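You operate a simulated robot arm through the tools that you are given. There is no shell and no other tool.

The job below is to be done with a simulated robot arm. You get a single attempt, and the scene is never put back.

JOB
Put things in order on the slat conveyor. At the end: the silver filter from the slat conveyor stands where the white tag stood; the cream label block from the slat conveyor stands on top of the brown carton (marked "Spacers"); the white tag from the slat conveyor stands where the cream label block stood; the gold coupling from the slat conveyor stands on top of the grey cable box; the gold link from the slat conveyor is in the grey pot; whatever was shut is shut again. Leave all else as you found it, and nothing knocked over.

It is judged by the outcome, as a careful person would: the job done as asked, and still so three seconds after it is handed in. It fails if anything else is knocked over, pushed out of place, dropped, spilled or broken.

ROBOT AND FRAMES
A 7-joint arm with a two-finger parallel gripper, fixed in place. Base frame: the origin is at the foot of the arm, x ahead of it, y to its left, z up; the work surface is at about z = 0. Lengths are in mm, angles in rad, forces in N, time in s.
With the tool pointing down near the work surface it reaches from about 220 to 580 mm from the base axis. Its first joint turns from -1.152 to 1.152 rad. Payload 2.5 kg.
Tool frame: the origin (TCP) lies between the finger pads and is the grasp point; the fingertips stand 23 mm ahead of it; z points along the fingers, y is the line along which they close. Largest opening 94 mm; finger width 38, thickness 10; the body of the gripper, 54 by 96 mm, starts 39 mm behind the TCP.
Orientation is told as [roll, pitch, yaw] about the base's x, y, z axes, in that order, counted from this pose: with the fingers straight down and closing along the base's y, the tool's x points along the base's -x, its y along +y and its z along -z.

CONTROLS
- The arm moves only by the tool jog_arm. Its argument "plan" is a list of rows, each a list of 7 numbers: the gripper command, from -1 (shut) to 1 (fully open), values between in proportion, then the shift along the base's x, y, z in units of 20 mm (1.0 is 20 mm), then the turn, a rotation vector about the base's x, y, z in units of 4 degrees (1.0 is 4 degrees). In form: [[jaw, tx, ty, tz, wx, wy, wz], ...]. A call has 1 to 20 rows; each row shifts and turns the commanded pose from where the row before left it. A call with a number of a shift or a turn outside -1 to 1 is refused whole. Rows are played at 5 a second. More than 50 mm and 0.15 rad between two rows, or a gripper value outside its range, and nothing of the call is played. A pose out of reach is approached as far as the arm can. The call stops where the force on the tool passes 40 N (or 10 N more than at its start, if that is more) or the arm is blocked; 0.2 s more then pass. Each finger travels about 108 mm/s and halts on what it meets, pressing with about 33 N; the grip force reading is that of the motor and also rises with nothing between the fingers. The clock runs only during rows and for 0.2 s after the last one: add rows that do not move to give the fingers time. It gives the time, the measured TCP pose, the force on the tool (base axes), the opening and the grip force at its end, in the units of the frame above (readings bear some noise), with the torque about the TCP (base axes, N m) and any sound that the robot's microphone picked up.
- Cameras (640 x 400 px; columns grow to the right, rows downward): "scene" is fixed at [106.8, -401.5, 537.2]; the picture's right is [0.91, -0.42, 0.00], its down [-0.26, -0.56, -0.78] and it looks along [0.33, 0.71, -0.62] (base axes); focal length 331 px, centre (320, 200). "wrist" rides on the gripper at [86, 16, -74] in the tool frame; the picture's right is [-0.18, 0.98, 0.00], its down [-0.58, -0.11, -0.81] and it looks along [-0.79, -0.15, 0.59] (tool axes); focal length 243 px, centre (320, 200). There is no depth. A picture from a camera that has moved, and an enlarged one, comes with that camera's place and axes in the base frame and with its lens.
- get_image(camera): a new picture of that camera. The clock stands still meanwhile.
- zoom(camera, box): a new picture of the part [left, top, right, bottom] of that camera's present view, enlarged. The clock stands still meanwhile.
- finish_job(): hands the job in; it is judged then, once.

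Nothing tells you positions but the pictures and the camera data. Unless the task says otherwise, let go and move clear before handing in.

The tools are called after "Request:" as name(argument=value, ...) on one line, values as JSON. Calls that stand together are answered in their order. jog_arm: Moves the arm, as the interface text tells. Its arguments: {"type":"object","properties":{"plan":{"type":"array","items":{"type":"array","items":{"type":"number"}}}},"required":["plan"]} The other tools are called the same way: get_image (camera) takes a picture; zoom (camera, box) takes an enlarged picture of a part of a camera's view; finish_job () hands the job in.

At the start:

```text
t: 0.0
tcp_pos: [340.2, 153.4, 285.7]
tool_rot: [0.001, 0.0, 0.001]
contact_force: [0.2, 0.1, -0.4]
ft_torque: [0.02, -0.01, -0.01]
opening: 94.2
gripper_force: 0.1
```

scene: 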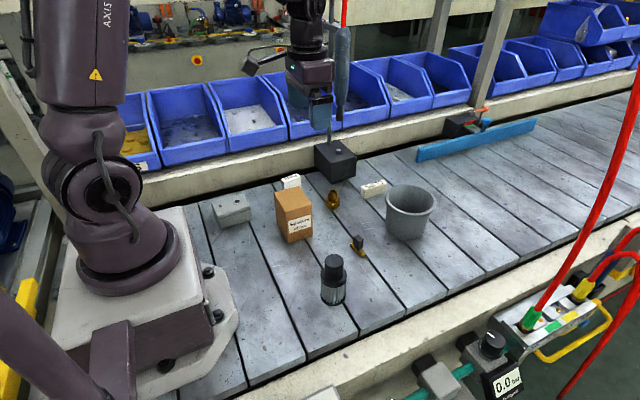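
wrist: 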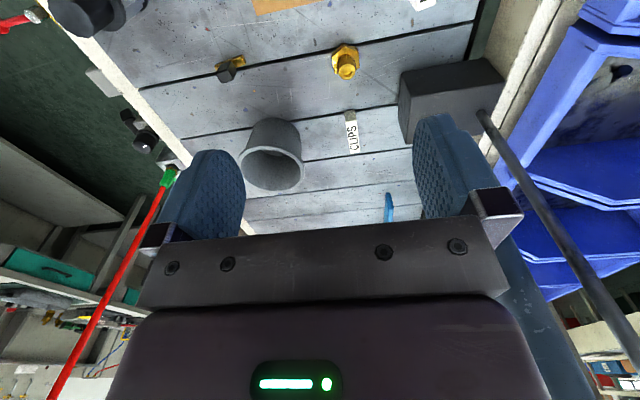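

I see a conveyor with a brown carton, grey pot, a dark box, some small brass parts, tags and a dark/silver cylinder. I'll take enlarged pictures first to identify each thing.

Request:
zoom(camera="scene", box=[200, 130, 360, 230])

Request:
zoom(camera="scene", box=[300, 130, 460, 230])

Request:
zoom(camera="scene", box=[280, 210, 440, 310])

Request:
zoom(camera="wrist", box=[180, 0, 500, 200])

```text
4.00 times, centred on (280, 180) of scene
camera zoom: at [106.8, -401.5, 537.2], right [0.91, -0.42, 0.0], down [-0.26, -0.56, -0.78], along [0.33, 0.71, -0.62], focal length 1325 px, centre (480, 280)
```

zoom: 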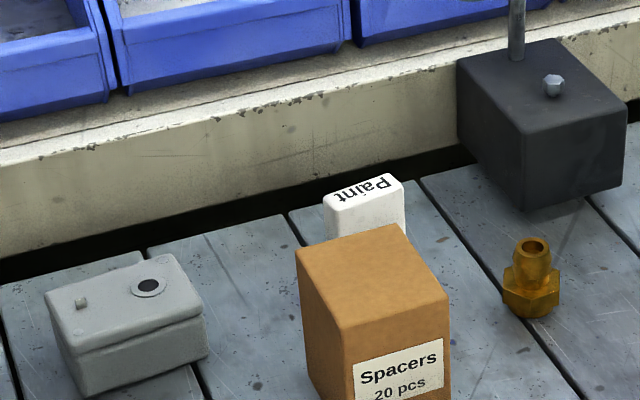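

```text
4.00 times, centred on (380, 180) of scene
camera zoom: at [106.8, -401.5, 537.2], right [0.91, -0.42, 0.0], down [-0.26, -0.56, -0.78], along [0.33, 0.71, -0.62], focal length 1325 px, centre (80, 280)
```

zoom: 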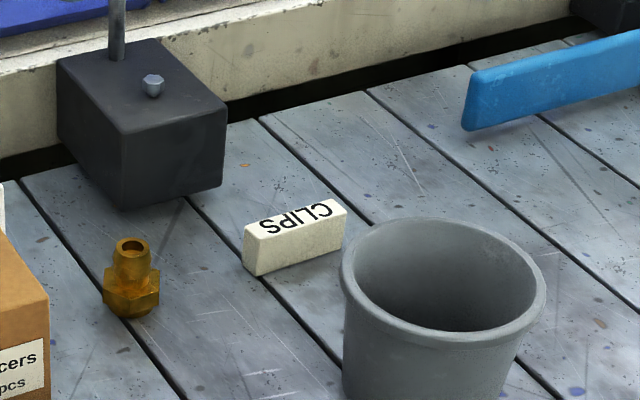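

```text
4.00 times, centred on (360, 260) of scene
camera zoom: at [106.8, -401.5, 537.2], right [0.91, -0.42, 0.0], down [-0.26, -0.56, -0.78], along [0.33, 0.71, -0.62], focal length 1325 px, centre (160, -40)
```

zoom: 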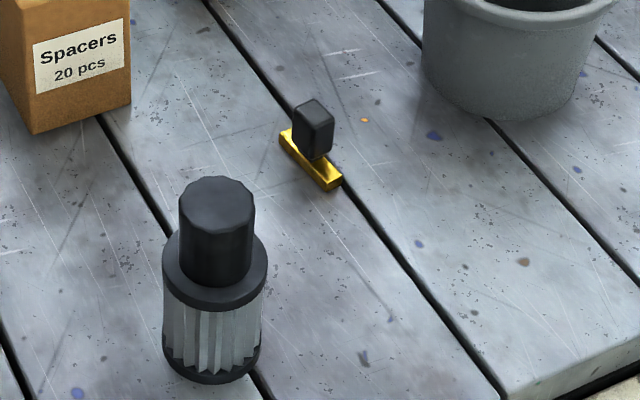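

```text
2.00 times, centred on (340, 100) of wrist
camera zoom: at [254.2, 169.2, 360.4], right [0.18, 0.98, 0.0], down [0.58, -0.11, 0.81], along [0.79, -0.15, -0.59], focal length 485 px, centre (280, 400)
```

zoom: 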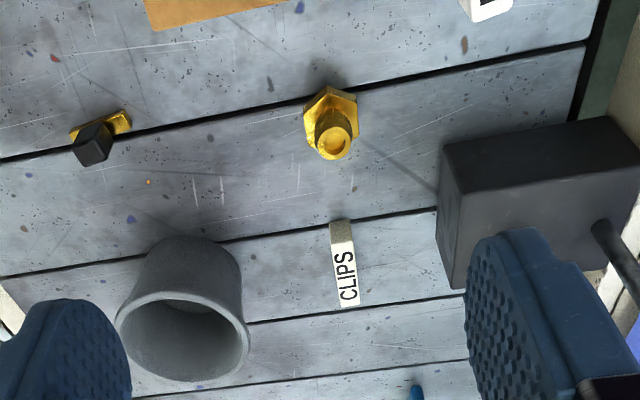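

The light grey box at left is the cable box, the "Paint" piece is the white tag, and "CLIPS" is the cream block. The hex brass fitting is the coupling, the gold bar with a dark block is the link, and the tall cylinder is the filter. I'll pull the arm back and up so the wrist camera can give a second view for exact positions.

Request:
jog_arm(plan=[[1, -0.9, 0, 0.4, 0, 0, 0], [1, -0.9, 0, 0.4, 0, 0, 0], [1, -0.9, 0, 0.4, 0, 0, 0], [1, -0.9, 0, 0.4, 0, 0, 0], [1, -0.9, 0, 0.4, 0, 0, 0], [1, 0, 0, 0, 0, 0, 0]])

Request:
get_image(camera="wrist")

Request:
get_image(camera="scene")

```text
t: 1.4
tcp_pos: [251.3, 153.0, 325.1]
tool_rot: [0.0, 0.001, 0.001]
contact_force: [0.3, -0.6, 0.1]
ft_torque: [0.01, 0.0, 0.0]
opening: 94.0
gripper_force: 0.1
```

```text
taken
camera wrist: at [164.7, 170.2, 399.9], right [0.18, 0.98, 0.0], down [0.58, -0.11, 0.81], along [0.79, -0.15, -0.59], focal length 243 px, centre (320, 200)
```

wrist: 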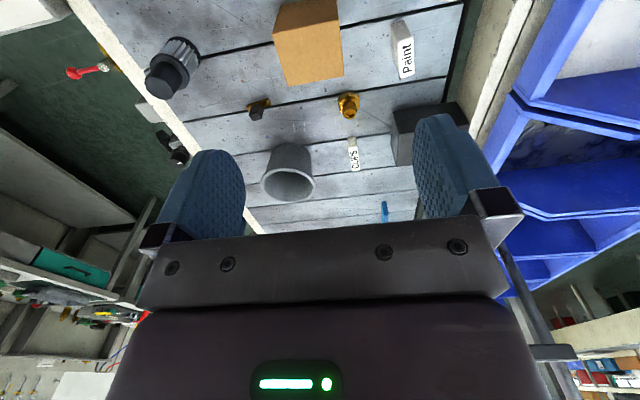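

```text
taken
```

scene: 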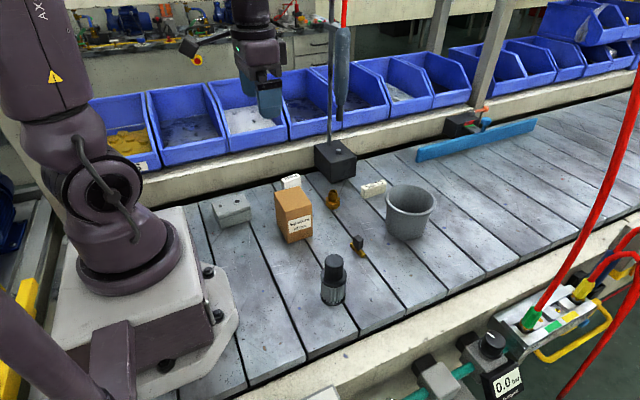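

The carton, tag, coupling, cream block, pot and filter are all in this view. I'll zoom in for accurate pixel positions and look at the post on the dark box.

Request:
zoom(camera="scene", box=[260, 0, 420, 200])

Request:
zoom(camera="wrist", box=[260, 0, 480, 138])

Request:
zoom(camera="wrist", box=[120, 0, 320, 125])

Request:
zoom(camera="wrist", box=[240, 90, 440, 215])

```text
2.00 times, centred on (340, 100) of scene
camera zoom: at [106.8, -401.5, 537.2], right [0.91, -0.42, 0.0], down [-0.26, -0.56, -0.78], along [0.33, 0.71, -0.62], focal length 662 px, centre (280, 400)
```

zoom: 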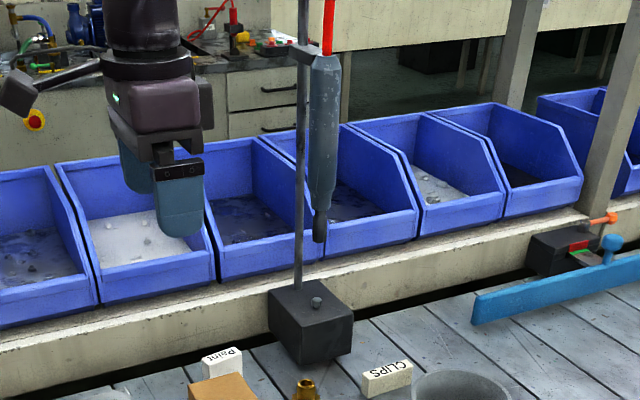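

```text
2.90 times, centred on (370, 69) of wrist
camera zoom: at [164.7, 170.2, 399.9], right [0.18, 0.98, 0.0], down [0.58, -0.11, 0.81], along [0.79, -0.15, -0.59], focal length 703 px, centre (175, 580)
```

zoom: 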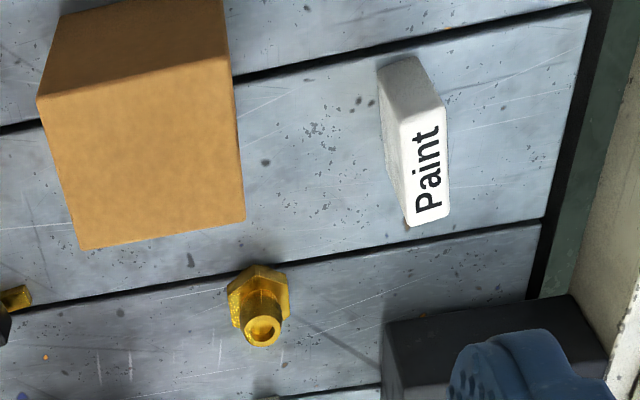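

```text
3.20 times, centred on (220, 62) of wrist
camera zoom: at [164.7, 170.2, 399.9], right [0.18, 0.98, 0.0], down [0.58, -0.11, 0.81], along [0.79, -0.15, -0.59], focal length 776 px, centre (640, 640)
```

zoom: 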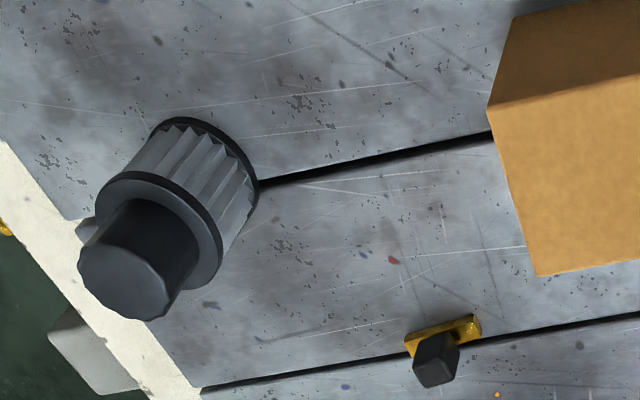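

```text
3.20 times, centred on (340, 152) of wrist
camera zoom: at [164.7, 170.2, 399.9], right [0.18, 0.98, 0.0], down [0.58, -0.11, 0.81], along [0.79, -0.15, -0.59], focal length 776 px, centre (256, 352)
```

zoom: 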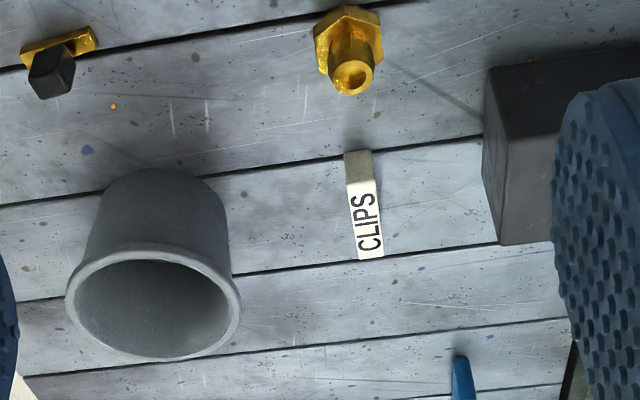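

The pole on the dark stand has a tool hanging near (487, 300) above z of about 165, so I'll stay away from it. Next I'll bring the wrist camera over the cable box to see its lid.

Request:
jog_arm(plan=[[1, -0.85, 0.6, 0, 0, 0, 0], [1, -0.85, 0.6, 0, 0, 0, 0], [1, -0.85, 0.6, 0, 0, 0, 0], [1, -0.85, 0.6, 0, 0, 0, 0], [1, -0.85, 0.6, 0, 0, 0, 0], [1, -0.85, 0.6, 0, 0, 0, 0], [1, 0, 0, 0, 0, 0, 0]])

Request:
get_image(camera="wrist")

Request:
zoom(camera="wrist", box=[240, 0, 440, 125])

Request:
zoom(camera="scene", box=[190, 170, 270, 220])

Request:
zoom(camera="scene", box=[260, 160, 340, 210])

```text
t: 3.0
tcp_pos: [147.4, 224.4, 324.4]
tool_rot: [0.0, 0.001, 0.0]
contact_force: [-0.1, 0.4, 0.1]
ft_torque: [-0.03, 0.01, 0.0]
opening: 94.2
gripper_force: 0.0
```

```text
taken
camera wrist: at [62.2, 240.3, 398.9], right [0.18, 0.98, 0.0], down [0.58, -0.11, 0.81], along [0.79, -0.15, -0.59], focal length 243 px, centre (320, 200)
```

wrist: 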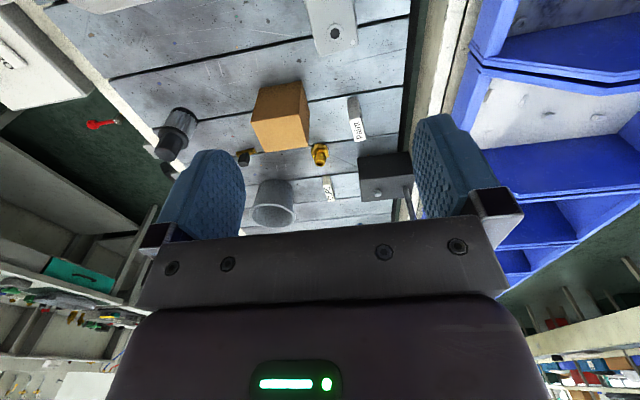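

```text
3.20 times, centred on (340, 62) of wrist
camera zoom: at [62.2, 240.3, 398.9], right [0.18, 0.98, 0.0], down [0.58, -0.11, 0.81], along [0.79, -0.15, -0.59], focal length 776 px, centre (256, 640)
```

zoom: 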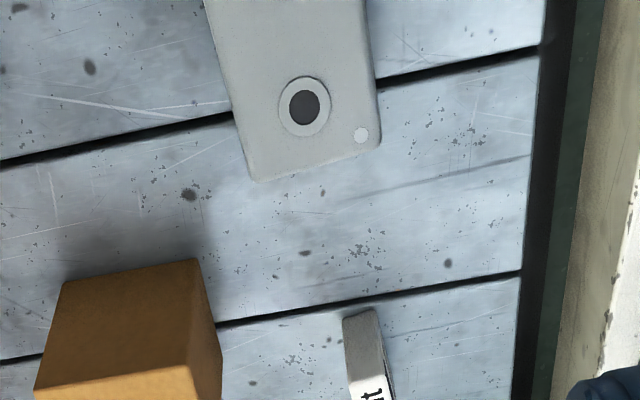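

```text
8.00 times, centred on (230, 195) of scene
camera zoom: at [106.8, -401.5, 537.2], right [0.91, -0.42, 0.0], down [-0.26, -0.56, -0.78], along [0.33, 0.71, -0.62], focal length 2650 px, centre (1040, 240)
```

zoom: 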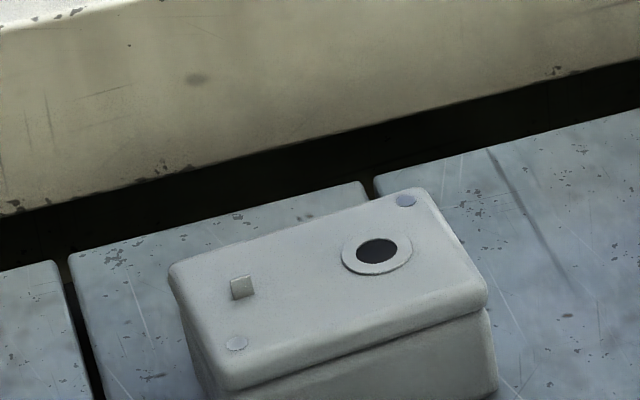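

```text
8.00 times, centred on (300, 185) of scene
camera zoom: at [106.8, -401.5, 537.2], right [0.91, -0.42, 0.0], down [-0.26, -0.56, -0.78], along [0.33, 0.71, -0.62], focal length 2650 px, centre (480, 320)
```

zoom: 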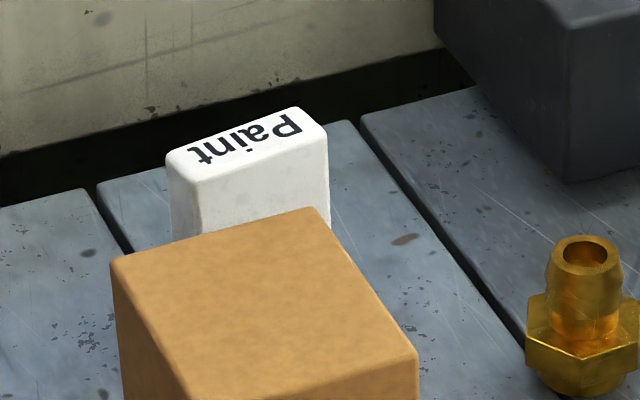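

The cable box lid (z about 48, centre near (169, 229)) carries a small post and a cable grommet, so the coupling must go in the free area. I'll start with the cream block and hover over it at about (536, 175).

Request:
jog_arm(plan=[[1, 0.97, -0.12, -0.48, 0, 0, 0], [1, 0.97, -0.12, -0.48, 0, 0, 0], [1, 0.97, -0.12, -0.48, 0, 0, 0], [1, 0.97, -0.12, -0.48, 0, 0, 0], [1, 0.97, -0.12, -0.48, 0, 0, 0], [1, 0.97, -0.12, -0.48, 0, 0, 0], [1, 0.97, -0.12, -0.48, 0, 0, 0], [1, 0.97, -0.12, -0.48, 0, 0, 0], [1, 0.97, -0.12, -0.48, 0, 0, 0], [1, 0.97, -0.12, -0.48, 0, 0, 0], [1, 0.97, -0.12, -0.48, 0, 0, 0], [1, 0.97, -0.12, -0.48, 0, 0, 0], [1, 0.97, -0.12, -0.48, 0, 0, 0], [1, 0.97, -0.12, -0.48, 0, 0, 0], [1, 0.97, -0.12, -0.48, 0, 0, 0], [1, 0.97, -0.12, -0.48, 0, 0, 0], [1, 0.97, -0.12, -0.48, 0, 0, 0], [1, 0.97, -0.12, -0.48, 0, 0, 0], [1, 0.97, -0.12, -0.48, 0, 0, 0], [1, 0, 0, 0, 0, 0, 0]])

Request:
get_image(camera="wrist")

Request:
get_image(camera="scene")

```text
t: 7.2
tcp_pos: [517.7, 179.5, 143.7]
tool_rot: [0.001, 0.001, 0.0]
contact_force: [0.1, 0.4, 0.1]
ft_torque: [0.0, -0.01, 0.02]
opening: 94.1
gripper_force: 0.1
```

```text
taken
camera wrist: at [431.5, 195.9, 218.7], right [0.18, 0.98, 0.0], down [0.58, -0.11, 0.81], along [0.79, -0.15, -0.59], focal length 243 px, centre (320, 200)
```

wrist: 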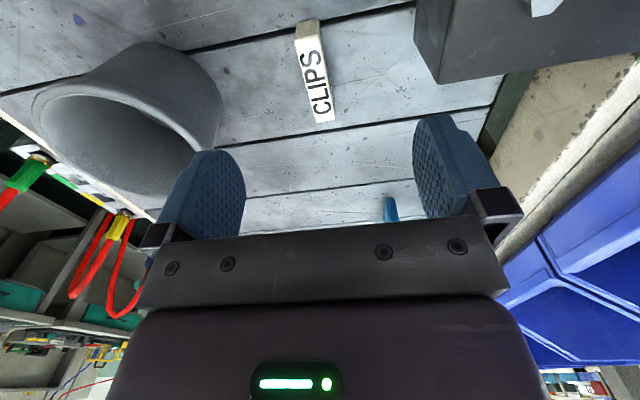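

```text
taken
```

scene: 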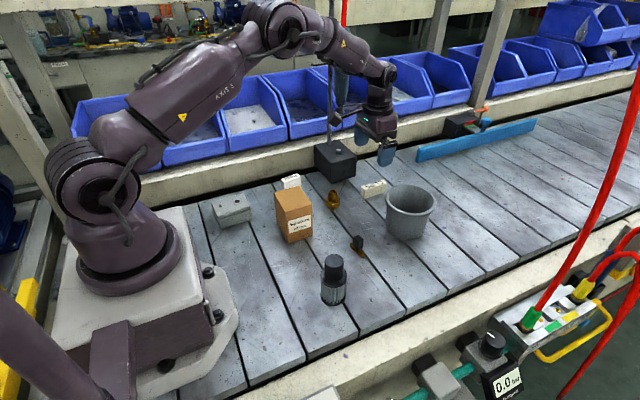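

The arm is above the cream block with clear space around it. I'll zoom in to place the block exactly.

Request:
zoom(camera="wrist", box=[240, 10, 400, 135])

Request:
zoom(camera="scene", box=[340, 165, 440, 227])

```text
3.20 times, centred on (320, 72) of wrist
camera zoom: at [431.5, 195.9, 218.7], right [0.18, 0.98, 0.0], down [0.58, -0.11, 0.81], along [0.79, -0.15, -0.59], focal length 776 px, centre (320, 608)
```

zoom: 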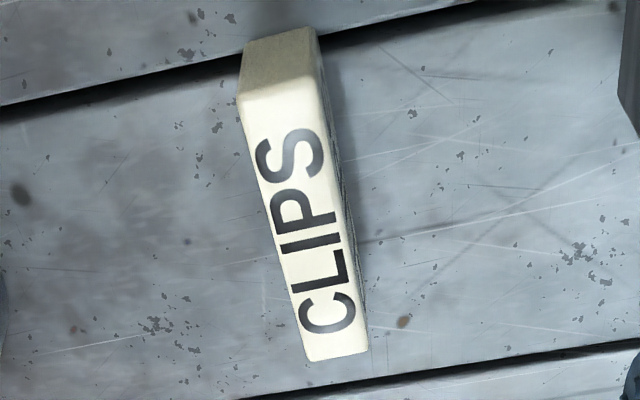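

```text
6.40 times, centred on (390, 196) of scene
camera zoom: at [106.8, -401.5, 537.2], right [0.91, -0.42, 0.0], down [-0.26, -0.56, -0.78], along [0.33, 0.71, -0.62], focal length 2120 px, centre (-128, 226)
```

zoom: 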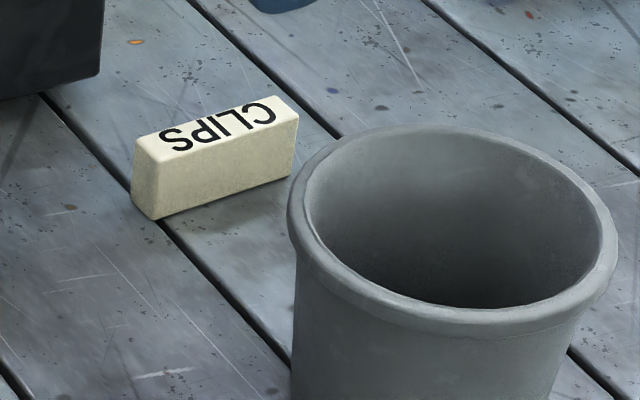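

The cream block spans about x 498–566 at y ≈ 175, is 31 mm tall and lies along x. I'll lower the half-open fingers around it.

Request:
jog_arm(plan=[[0.4, 0.665, -0.2, 0, 0, 0, 0], [0.4, 0, 0, -0.97, 0, 0, 0], [0.4, 0, 0, -0.97, 0, 0, 0], [0.4, 0, 0, -0.97, 0, 0, 0], [0.4, 0, 0, -0.97, 0, 0, 0], [0.4, 0, 0, -0.97, 0, 0, 0], [0.4, 0, 0, -0.9, 0, 0, 0], [0.4, 0, 0, 0, 0, 0, 0], [0.4, 0, 0, 0, 0, 0, 0]])

Request:
get_image(camera="wrist")

Request:
zoom(camera="scene", box=[320, 120, 440, 195])

```text
t: 9.2
tcp_pos: [527.9, 176.7, 30.4]
tool_rot: [0.0, 0.001, 0.0]
contact_force: [0.2, -0.6, -0.4]
ft_torque: [0.04, -0.01, 0.03]
opening: 65.9
gripper_force: 0.1
```

```text
taken
camera wrist: at [443.0, 193.2, 104.3], right [0.18, 0.98, 0.0], down [0.58, -0.11, 0.81], along [0.79, -0.15, -0.59], focal length 243 px, centre (320, 200)
```

wrist: 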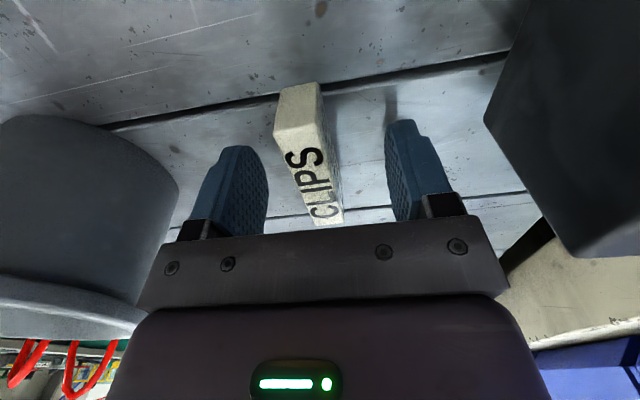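

```text
5.33 times, centred on (380, 158) of scene
camera zoom: at [106.8, -401.5, 537.2], right [0.91, -0.42, 0.0], down [-0.26, -0.56, -0.78], along [0.33, 0.71, -0.62], focal length 1767 px, centre (0, 427)
```

zoom: 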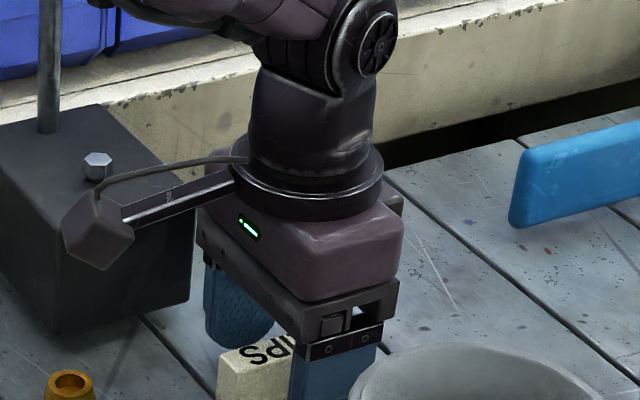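

The fingers straddle the block with it about 2 mm off centre. I'll correct that and close.

Request:
jog_arm(plan=[[0.4, 0.1, -0.12, -0.1, 0, 0, 0], [0.0, 0, 0, 0, 0, 0, 0], [-0.5, 0, 0, 0, 0, 0, 0], [-1, 0, 0, 0, 0, 0, 0], [-1, 0, 0, 0, 0, 0, 0], [-1, 0, 0, 0, 0, 0, 0]])

Request:
zoom(camera="wrist", box=[160, 60, 480, 260])

```text
t: 10.6
tcp_pos: [531.4, 174.9, 27.8]
tool_rot: [0.001, 0.0, -0.001]
contact_force: [0.1, 0.0, 0.6]
ft_torque: [-0.02, -0.02, 0.0]
opening: 17.1
gripper_force: 33.0
```

```text
2.00 times, centred on (320, 160) of wrist
camera zoom: at [446.2, 189.9, 101.9], right [0.18, 0.98, 0.0], down [0.58, -0.11, 0.81], along [0.79, -0.15, -0.59], focal length 485 px, centre (320, 280)
```

zoom: 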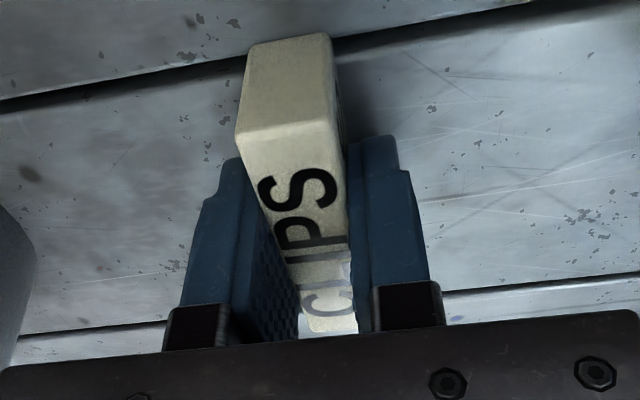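

The cream block is gripped (opening 17 mm), with its original centre at about (532, 175). I'll lift straight up and carry it over to the carton.

Request:
jog_arm(plan=[[-1, 0, 0, 0.5, 0, 0, 0], [-1, 0, 0, 1, 0, 0, 0], [-1, 0, 0, 1, 0, 0, 0], [-1, 0, 0, 1, 0, 0, 0], [-1, 0, 0, 1, 0, 0, 0], [-1, 0, 0, 1, 0, 0, 0], [-1, 0, 0, 1, 0, 0, 0], [-1, 0, 0, 1, 0, 0, 0], [-1, 0, 0, 0, 0, 0, 0]])

Request:
jog_arm(plan=[[-1, -0.92, -0.15, 0, 0, 0, 0], [-1, -0.92, -0.15, 0, 0, 0, 0], [-1, -0.92, -0.15, 0, 0, 0, 0], [-1, -0.92, -0.15, 0, 0, 0, 0], [-1, -0.92, -0.15, 0, 0, 0, 0], [-1, -0.92, -0.15, 0, 0, 0, 0], [-1, -0.92, -0.15, 0, 0, 0, 0], [-1, -0.92, -0.15, 0, 0, 0, 0], [-1, -0.92, -0.15, 0, 0, 0, 0], [-1, -0.92, -0.15, 0, 0, 0, 0], [-1, -0.92, -0.15, 0, 0, 0, 0], [-1, -0.92, -0.15, 0, 0, 0, 0], [-1, -0.92, -0.15, 0, 0, 0, 0], [-1, 0, 0, 0, 0, 0, 0], [-1, 0, 0, 0, 0, 0, 0]])

Request:
get_image(camera="wrist")

Request:
get_image(camera="scene")

```text
t: 12.6
tcp_pos: [529.7, 174.6, 177.3]
tool_rot: [0.001, 0.001, 0.0]
contact_force: [-0.9, -0.1, -0.7]
ft_torque: [-0.04, -0.05, 0.0]
opening: 0.0
gripper_force: 33.2
```

```text
t: 15.8
tcp_pos: [290.3, 135.5, 174.1]
tool_rot: [-0.001, -0.001, 0.0]
contact_force: [0.0, 0.5, 0.8]
ft_torque: [0.02, -0.02, 0.02]
opening: 0.2
gripper_force: 32.6
```

```text
taken
camera wrist: at [205.3, 152.1, 249.6], right [0.18, 0.98, 0.0], down [0.58, -0.11, 0.81], along [0.79, -0.15, -0.59], focal length 243 px, centre (320, 200)
```

wrist: 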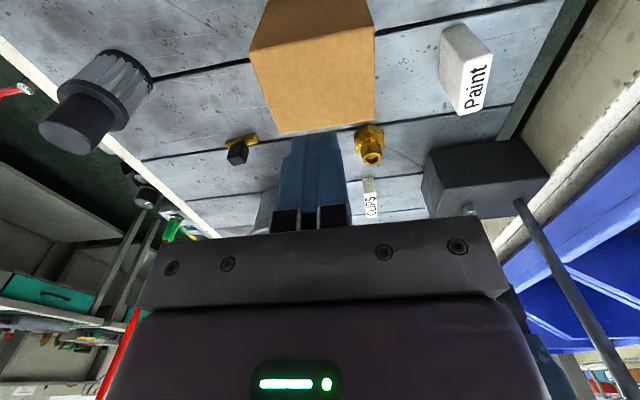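

```text
taken
```

scene: 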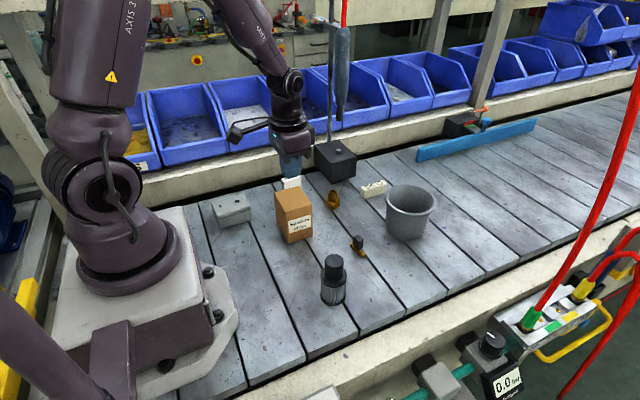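

The fingers are fully shut and empty. The cream block slipped out on the lift and seems to be still at its place, so I'll check its state closely before trying again.

Request:
zoom(camera="scene", box=[340, 165, 440, 227])

Request:
zoom(camera="wrist", box=[340, 130, 440, 230])

```text
6.40 times, centred on (390, 196) of scene
camera zoom: at [106.8, -401.5, 537.2], right [0.91, -0.42, 0.0], down [-0.26, -0.56, -0.78], along [0.33, 0.71, -0.62], focal length 2120 px, centre (-128, 226)
```

zoom: 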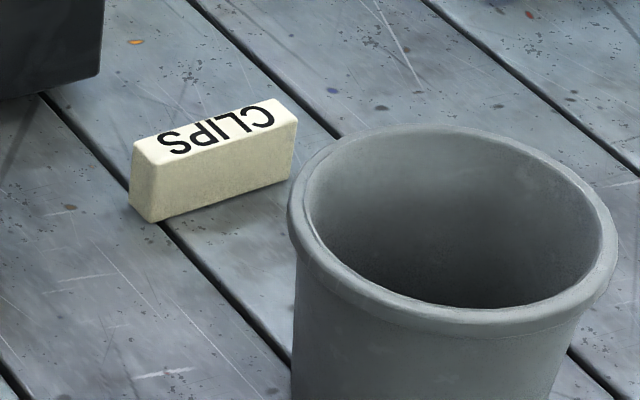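

```text
4.00 times, centred on (390, 180) of wrist
camera zoom: at [205.3, 152.1, 249.6], right [0.18, 0.98, 0.0], down [0.58, -0.11, 0.81], along [0.79, -0.15, -0.59], focal length 970 px, centre (40, 280)
```

zoom: 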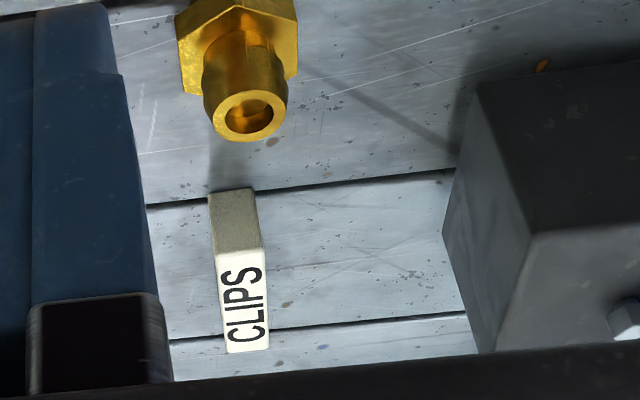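

The cream block still stands at its place, shifted by no more than a millimetre. Before going back I'll use this view to refine the carton and tag positions.

Request:
zoom(camera="wrist", box=[230, 0, 390, 150])

Request:
zoom(camera="wrist", box=[340, 0, 540, 125])

```text
2.67 times, centred on (310, 75) of wrist
camera zoom: at [205.3, 152.1, 249.6], right [0.18, 0.98, 0.0], down [0.58, -0.11, 0.81], along [0.79, -0.15, -0.59], focal length 647 px, centre (347, 533)
```

zoom: 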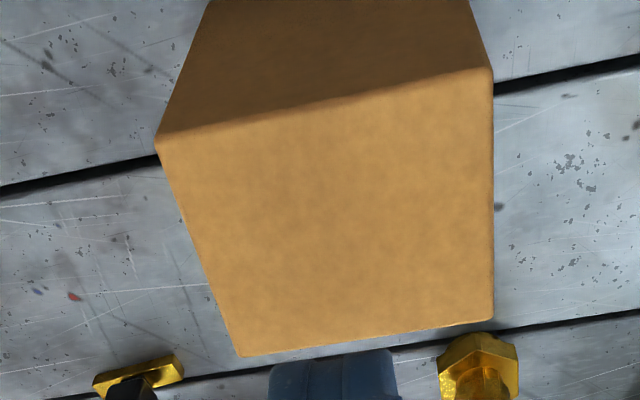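

```text
3.20 times, centred on (440, 62) of wrist
camera zoom: at [205.3, 152.1, 249.6], right [0.18, 0.98, 0.0], down [0.58, -0.11, 0.81], along [0.79, -0.15, -0.59], focal length 776 px, centre (-64, 640)
```

zoom: 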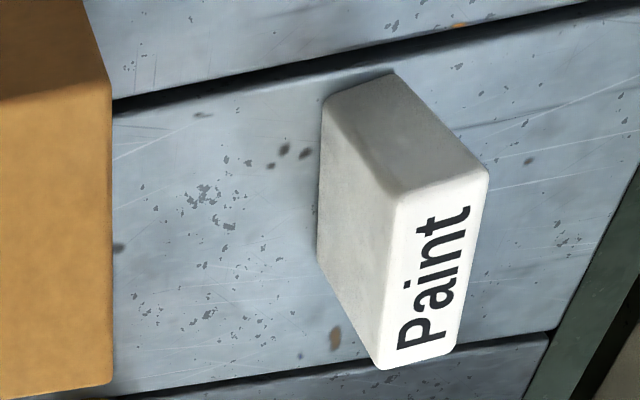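

The carton top spans x 261–322 and y 98–172 at z ≈ 94, and the tag's centre is about (334, 256), turned about 9°. Now I'll go back above the cream block for a second grasp, this time with a slow lift that I check as I go.

Request:
jog_arm(plan=[[0.4, 0.93, 0.15, 0, 0, 0, 0], [0.4, 0.93, 0.15, 0, 0, 0, 0], [0.4, 0.93, 0.15, 0, 0, 0, 0], [0.4, 0.93, 0.15, 0, 0, 0, 0], [0.4, 0.93, 0.15, 0, 0, 0, 0], [0.4, 0.93, 0.15, 0, 0, 0, 0], [0.4, 0.93, 0.15, 0, 0, 0, 0], [0.4, 0.93, 0.15, 0, 0, 0, 0], [0.4, 0.93, 0.15, 0, 0, 0, 0], [0.4, 0.93, 0.15, 0, 0, 0, 0], [0.4, 0.93, 0.15, 0, 0, 0, 0], [0.4, 0.93, 0.15, 0, 0, 0, 0], [0.4, 0.93, 0.15, 0, 0, 0, 0], [0.4, 0, 0, -1, 0, 0, 0], [0.4, 0, 0, -1, 0, 0, 0], [0.4, 0, 0, -1, 0, 0, 0], [0.4, 0, 0, 0, 0, 0, 0], [0.4, 0, 0, 0, 0, 0, 0]])

Request:
get_image(camera="wrist")

Request:
zoom(camera="wrist", box=[240, 20, 400, 145])

```text
t: 19.6
tcp_pos: [538.2, 170.7, 116.5]
tool_rot: [0.001, -0.001, 0.0]
contact_force: [0.1, -0.2, 0.1]
ft_torque: [0.01, -0.02, -0.01]
opening: 65.5
gripper_force: 0.0
```

```text
taken
camera wrist: at [452.2, 186.8, 191.8], right [0.18, 0.98, 0.0], down [0.58, -0.11, 0.81], along [0.79, -0.15, -0.59], focal length 243 px, centre (320, 200)
```

wrist: 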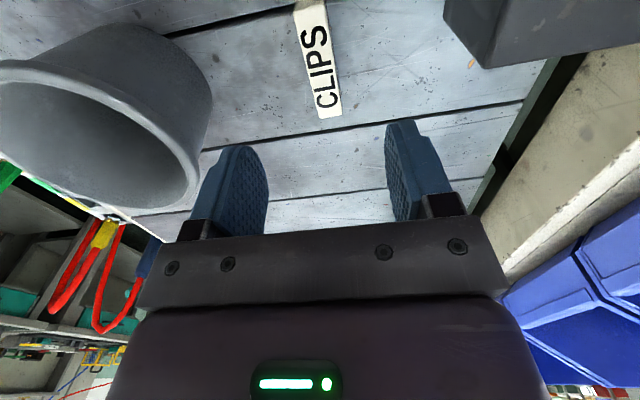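

```text
3.20 times, centred on (320, 82) of wrist
camera zoom: at [452.2, 186.8, 191.8], right [0.18, 0.98, 0.0], down [0.58, -0.11, 0.81], along [0.79, -0.15, -0.59], focal length 776 px, centre (320, 576)
```

zoom: 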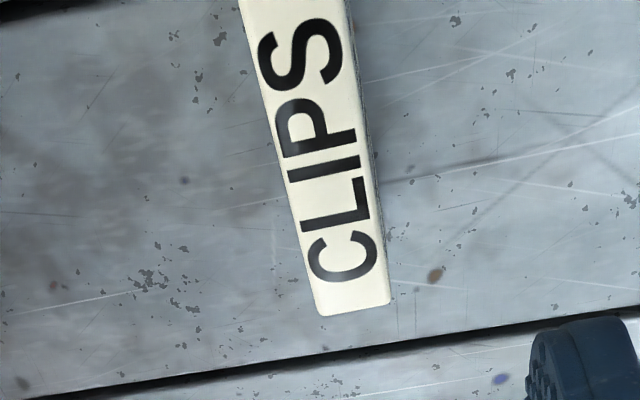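

The measured position differs a few millimetres from what I commanded. I'll hold still to see whether it settles.

Request:
jog_arm(plan=[[0.4, 0, 0, 0, 0, 0, 0], [0.4, 0, 0, 0, 0, 0, 0], [0.4, 0, 0, 0, 0, 0, 0]])

```text
t: 20.4
tcp_pos: [538.3, 170.3, 117.9]
tool_rot: [0.0, -0.001, 0.0]
contact_force: [0.0, 0.5, 0.3]
ft_torque: [-0.02, 0.02, -0.02]
opening: 65.9
gripper_force: 0.1
```

The arm has a few millimetres of pose-dependent offset, so I'll steer by measured positions. The block's axis is turned about 2°, so I'll match that yaw and descend around it.

Request:
jog_arm(plan=[[0.4, -0.35, 0.2, 0, 0, 0, 0.5], [0.4, 0, 0, -0.9, 0, 0, 0], [0.4, 0, 0, -0.9, 0, 0, 0], [0.4, 0, 0, -0.9, 0, 0, 0], [0.4, 0, 0, -0.9, 0, 0, 0], [0.4, 0, 0, -0.8, 0, 0, 0], [0.4, 0, 0, 0, 0, 0, 0], [0.4, 0, 0, 0, 0, 0, 0]])

Request:
zoom(camera="wrist", box=[160, 60, 480, 260])

```text
t: 22.2
tcp_pos: [527.6, 174.9, 30.1]
tool_rot: [0.001, 0.0, 0.034]
contact_force: [0.0, -0.1, 0.2]
ft_torque: [-0.01, 0.0, 0.01]
opening: 65.7
gripper_force: 0.1
```

```text
2.00 times, centred on (320, 160) of wrist
camera zoom: at [441.6, 189.2, 105.2], right [0.15, 0.99, 0.0], down [0.58, -0.09, 0.81], along [0.8, -0.12, -0.59], focal length 485 px, centre (320, 280)
```

zoom: 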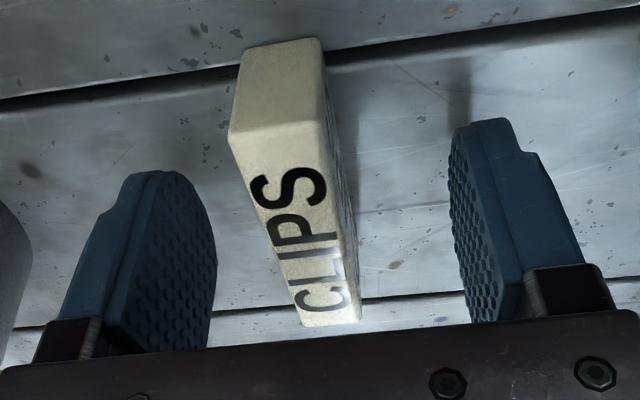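

The block sits between the fingers, nearly centred. I'll go slightly lower, close, and lift just a few millimetres slowly to check the hold.

Request:
jog_arm(plan=[[0.4, 0.2, 0, -0.2, 0, 0, 0], [0.4, 0, 0, 0, 0, 0, 0], [0.0, 0, 0, 0, 0, 0, 0], [-0.4, 0, 0, 0, 0, 0, 0], [-1, 0, 0, 0, 0, 0, 0], [-1, 0, 0, 0, 0, 0, 0], [-1, 0, 0, 0, 0, 0, 0], [-1, 0, 0, 0, 0, 0, 0]])

Request:
jog_arm(plan=[[-1, 0, 0, 0.1, 0, 0, 0], [-1, 0, 0, 0.1, 0, 0, 0], [-1, 0, 0, 0.1, 0, 0, 0], [-1, 0, 0, 0, 0, 0, 0]])

Request:
zoom(camera="wrist", box=[160, 60, 480, 260])

Request:
zoom(camera="scene", box=[340, 140, 440, 202])

```text
t: 24.0
tcp_pos: [530.4, 177.1, 25.6]
tool_rot: [-0.001, 0.002, 0.036]
contact_force: [-0.4, -0.5, -0.3]
ft_torque: [0.01, 0.01, 0.0]
opening: 16.9
gripper_force: 32.9
```

```text
t: 25.0
tcp_pos: [531.9, 176.6, 32.0]
tool_rot: [0.001, 0.0, 0.033]
contact_force: [-0.9, -0.2, 0.0]
ft_torque: [-0.01, 0.05, 0.02]
opening: 17.0
gripper_force: 33.4
```

```text
2.00 times, centred on (320, 160) of wrist
camera zoom: at [445.3, 189.5, 105.5], right [0.15, 0.99, 0.0], down [0.58, -0.09, 0.81], along [0.8, -0.12, -0.59], focal length 485 px, centre (320, 280)
```

zoom: 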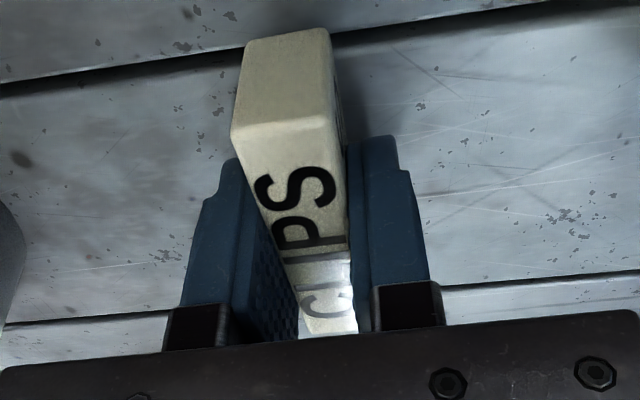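

```text
6.40 times, centred on (390, 171) of scene
camera zoom: at [106.8, -401.5, 537.2], right [0.91, -0.42, 0.0], down [-0.26, -0.56, -0.78], along [0.33, 0.71, -0.62], focal length 2120 px, centre (-128, 386)
```

zoom: 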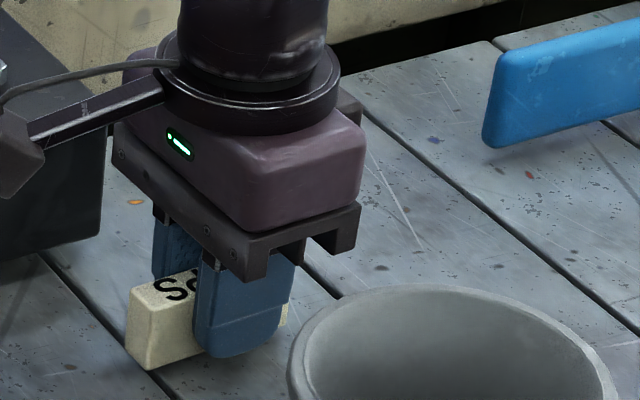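

The opening still reads 17 mm after the first few millimetres. I'll continue slowly and check again.

Request:
jog_arm(plan=[[-1, 0, 0, 0.2, 0, 0, 0], [-1, 0, 0, 0.2, 0, 0, 0], [-1, 0, 0, 0.2, 0, 0, 0], [-1, 0, 0, 0.2, 0, 0, 0], [-1, 0, 0, 0, 0, 0, 0]])

Request:
zoom(camera="wrist", box=[160, 60, 480, 260])

Request:
zoom(camera="scene", box=[340, 140, 440, 202])

```text
t: 26.2
tcp_pos: [530.8, 177.6, 46.3]
tool_rot: [-0.002, 0.001, 0.034]
contact_force: [-0.2, -0.1, -1.7]
ft_torque: [0.01, 0.0, -0.03]
opening: 17.1
gripper_force: 32.9
```

```text
2.00 times, centred on (320, 160) of wrist
camera zoom: at [444.7, 190.4, 121.3], right [0.15, 0.99, 0.0], down [0.58, -0.09, 0.81], along [0.8, -0.12, -0.59], focal length 485 px, centre (320, 280)
```

zoom: 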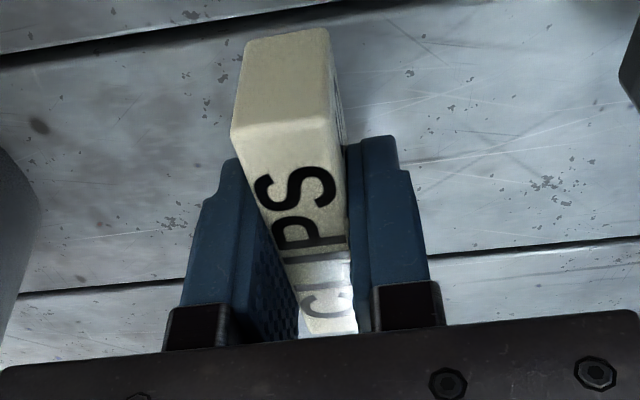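

```text
6.40 times, centred on (390, 171) of scene
camera zoom: at [106.8, -401.5, 537.2], right [0.91, -0.42, 0.0], down [-0.26, -0.56, -0.78], along [0.33, 0.71, -0.62], focal length 2120 px, centre (-128, 386)
```

zoom: 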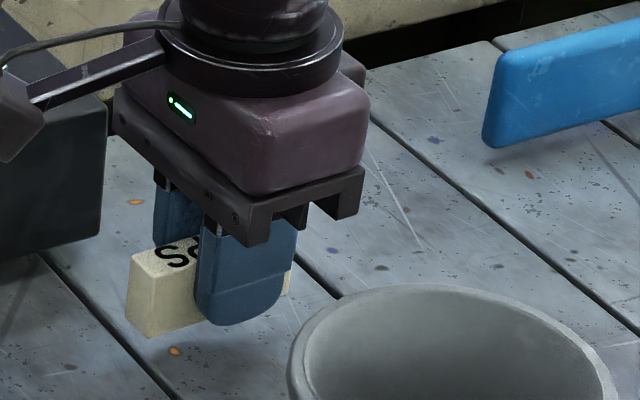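

The block is now clearly off the slats and held steady, so gentle motion works. I'll continue lifting slowly.

Request:
jog_arm(plan=[[-1, 0, 0, 0.2, 0, 0, 0], [-1, 0, 0, 0.3, 0, 0, 0], [-1, 0, 0, 0.4, 0, 0, 0], [-1, 0, 0, 0.4, 0, 0, 0], [-1, 0, 0, 0.4, 0, 0, 0], [-1, 0, 0, 0.4, 0, 0, 0], [-1, 0, 0, 0.4, 0, 0, 0], [-1, 0, 0, 0.4, 0, 0, 0], [-1, 0, 0, 0.4, 0, 0, 0], [-1, 0, 0, 0.4, 0, 0, 0], [-1, 0, 0, 0.4, 0, 0, 0], [-1, 0, 0, 0.4, 0, 0, 0], [-1, 0, 0, 0.4, 0, 0, 0], [-1, 0, 0, 0.3, 0, 0, 0], [-1, 0, 0, 0.2, 0, 0, 0], [-1, 0, 0, 0, 0, 0, 0]])

Request:
zoom(camera="scene", box=[320, 80, 440, 200])

```text
t: 29.6
tcp_pos: [532.7, 177.0, 154.4]
tool_rot: [0.0, 0.0, 0.035]
contact_force: [0.5, -0.6, -0.7]
ft_torque: [0.0, -0.02, 0.02]
opening: 16.9
gripper_force: 33.1
```

```text
3.33 times, centred on (380, 140) of scene
camera zoom: at [106.8, -401.5, 537.2], right [0.91, -0.42, 0.0], down [-0.26, -0.56, -0.78], along [0.33, 0.71, -0.62], focal length 1104 px, centre (120, 400)
```

zoom: 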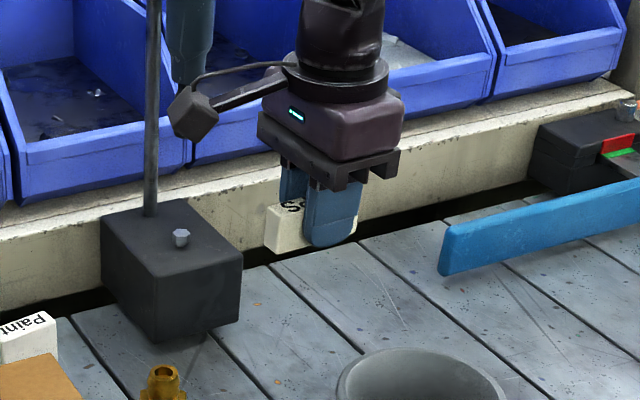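

The block is held at z ≈ 154 with a steady opening. Next I'll carry it gently to above the carton.

Request:
jog_arm(plan=[[-1, -0.2, -0.035, 0, 0, 0, 0], [-1, -0.4, -0.07, 0, 0, 0, 0], [-1, -0.6, -0.105, 0, 0, 0, 0], [-1, -0.6, -0.105, 0, 0, 0, 0], [-1, -0.6, -0.105, 0, 0, 0, 0], [-1, -0.6, -0.105, 0, 0, 0, 0], [-1, -0.6, -0.105, 0, 0, 0, 0], [-1, -0.6, -0.105, 0, 0, 0, 0], [-1, -0.6, -0.105, 0, 0, 0, 0], [-1, -0.6, -0.105, 0, 0, 0, 0], [-1, -0.6, -0.105, 0, 0, 0, 0], [-1, -0.6, -0.105, 0, 0, 0, 0], [-1, -0.6, -0.105, 0, 0, 0, 0], [-1, -0.6, -0.105, 0, 0, 0, 0], [-1, -0.6, -0.105, 0, 0, 0, 0], [-1, -0.6, -0.105, 0, 0, 0, 0], [-1, -0.6, -0.105, 0, 0, 0, 0], [-1, -0.6, -0.105, 0, 0, 0, 0], [-1, -0.6, -0.105, 0, 0, 0, 0], [-1, -0.4, -0.07, 0, 0, 0, 0]])

Request:
jog_arm(plan=[[-1, -0.4, -0.07, 0, 0, 0, 0], [-1, -0.2, -0.03, 0, 0, 0, 0], [-1, 0, 0, 0, 0, 0, 0], [-1, 0, 0, 0, 0, 0, 0]])

Request:
get_image(camera="wrist")

Request:
zoom(camera="scene", box=[220, 130, 380, 250])

```text
t: 33.8
tcp_pos: [308.0, 137.3, 154.2]
tool_rot: [0.001, 0.001, 0.035]
contact_force: [-0.1, 0.1, 1.3]
ft_torque: [0.0, -0.01, 0.0]
opening: 17.0
gripper_force: 33.2
```

```text
t: 34.8
tcp_pos: [295.7, 136.5, 155.2]
tool_rot: [0.001, 0.0, 0.035]
contact_force: [0.0, 0.6, -0.5]
ft_torque: [0.0, 0.02, 0.01]
opening: 17.0
gripper_force: 32.9
```

```text
taken
camera wrist: at [209.6, 149.0, 230.1], right [0.15, 0.99, 0.0], down [0.58, -0.09, 0.81], along [0.8, -0.12, -0.59], focal length 243 px, centre (320, 200)
```

wrist: 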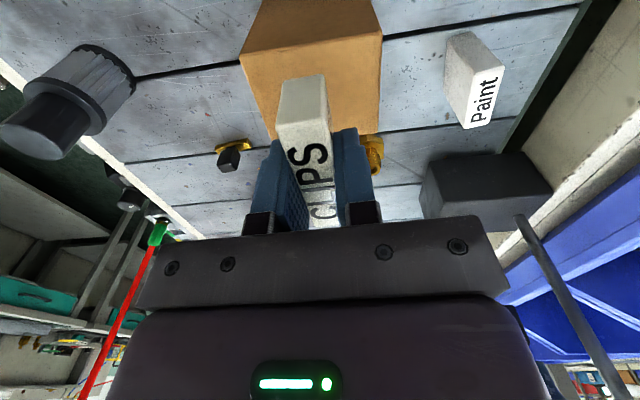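

```text
3.33 times, centred on (300, 190) of scene
camera zoom: at [106.8, -401.5, 537.2], right [0.91, -0.42, 0.0], down [-0.26, -0.56, -0.78], along [0.33, 0.71, -0.62], focal length 1104 px, centre (387, 233)
```

zoom: 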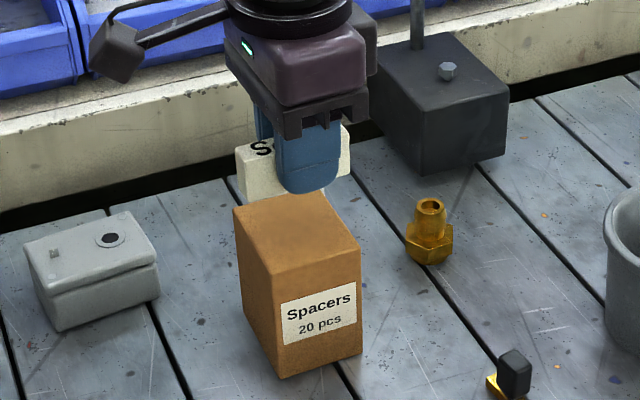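

The block is over the carton with about 35 mm to go. I'll shift slightly and lower in gentle steps, watching the force.

Request:
jog_arm(plan=[[-1, -0.2, -0.07, -0.2, 0, 0, 0], [-1, 0, 0, -0.3, 0, 0, 0], [-1, 0, 0, -0.3, 0, 0, 0], [-1, 0, 0, -0.3, 0, 0, 0], [-1, 0, 0, -0.2, 0, 0, 0], [-1, 0, 0, -0.1, 0, 0, 0], [-1, 0, 0, 0, 0, 0, 0], [-1, 0, 0, 0, 0, 0, 0]])

Request:
zoom(camera="scene", box=[250, 155, 350, 230])

Request:
zoom(camera="wrist", box=[200, 0, 440, 220])

```text
t: 36.6
tcp_pos: [291.3, 134.6, 127.3]
tool_rot: [-0.002, 0.0, 0.035]
contact_force: [0.1, 0.6, -0.4]
ft_torque: [0.0, 0.02, -0.03]
opening: 17.2
gripper_force: 32.2
```

```text
5.33 times, centred on (300, 192) of scene
camera zoom: at [106.8, -401.5, 537.2], right [0.91, -0.42, 0.0], down [-0.26, -0.56, -0.78], along [0.33, 0.71, -0.62], focal length 1767 px, centre (427, 240)
```

zoom: 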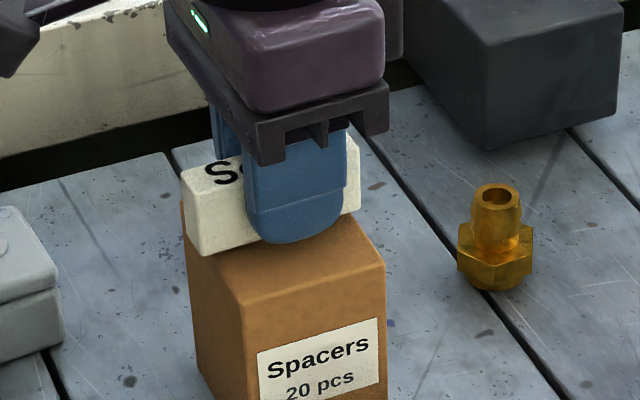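

```text
1.82 times, centred on (320, 110) of wrist
camera zoom: at [205.0, 146.8, 200.6], right [0.15, 0.99, 0.0], down [0.58, -0.09, 0.81], along [0.8, -0.12, -0.59], focal length 441 px, centre (320, 364)
```

zoom: 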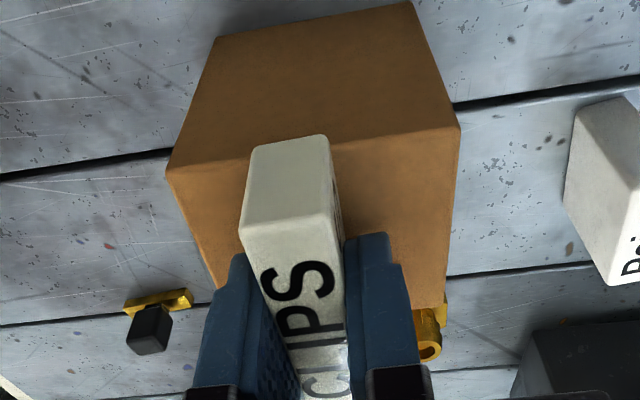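

About 7 mm remain. I'll go down in 2 mm steps.

Request:
jog_arm(plan=[[-1, 0, 0, -0.1, 0, 0, 0], [-1, 0, 0, -0.1, 0, 0, 0], [-1, 0, 0, 0, 0, 0, 0]])

Request:
jog_arm(plan=[[-1, 0, 0, -0.1, 0, 0, 0], [-1, 0, 0, 0, 0, 0, 0]])

Request:
zoom(camera="scene", box=[260, 160, 340, 220])

```text
t: 37.4
tcp_pos: [290.1, 133.8, 122.7]
tool_rot: [0.0, 0.0, 0.034]
contact_force: [-1.6, -0.9, -0.1]
ft_torque: [0.0, -0.03, 0.0]
opening: 16.9
gripper_force: 32.9
```

```text
t: 38.0
tcp_pos: [292.0, 134.3, 120.5]
tool_rot: [0.0, -0.001, 0.036]
contact_force: [-1.3, -1.3, 16.5]
ft_torque: [-0.04, 0.12, -0.01]
opening: 16.9
gripper_force: 32.9
```

```text
6.67 times, centred on (300, 190) of scene
camera zoom: at [106.8, -401.5, 537.2], right [0.91, -0.42, 0.0], down [-0.26, -0.56, -0.78], along [0.33, 0.71, -0.62], focal length 2208 px, centre (453, 267)
```

zoom: 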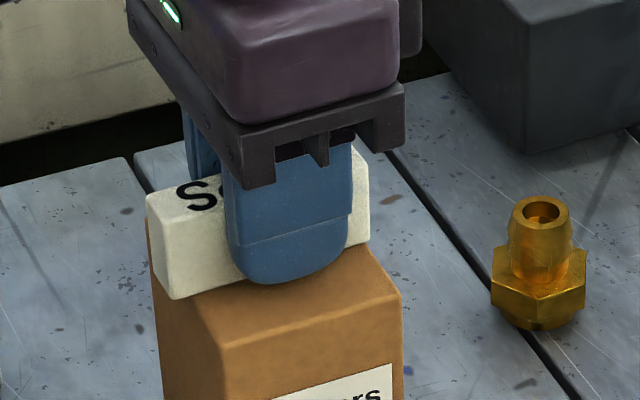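

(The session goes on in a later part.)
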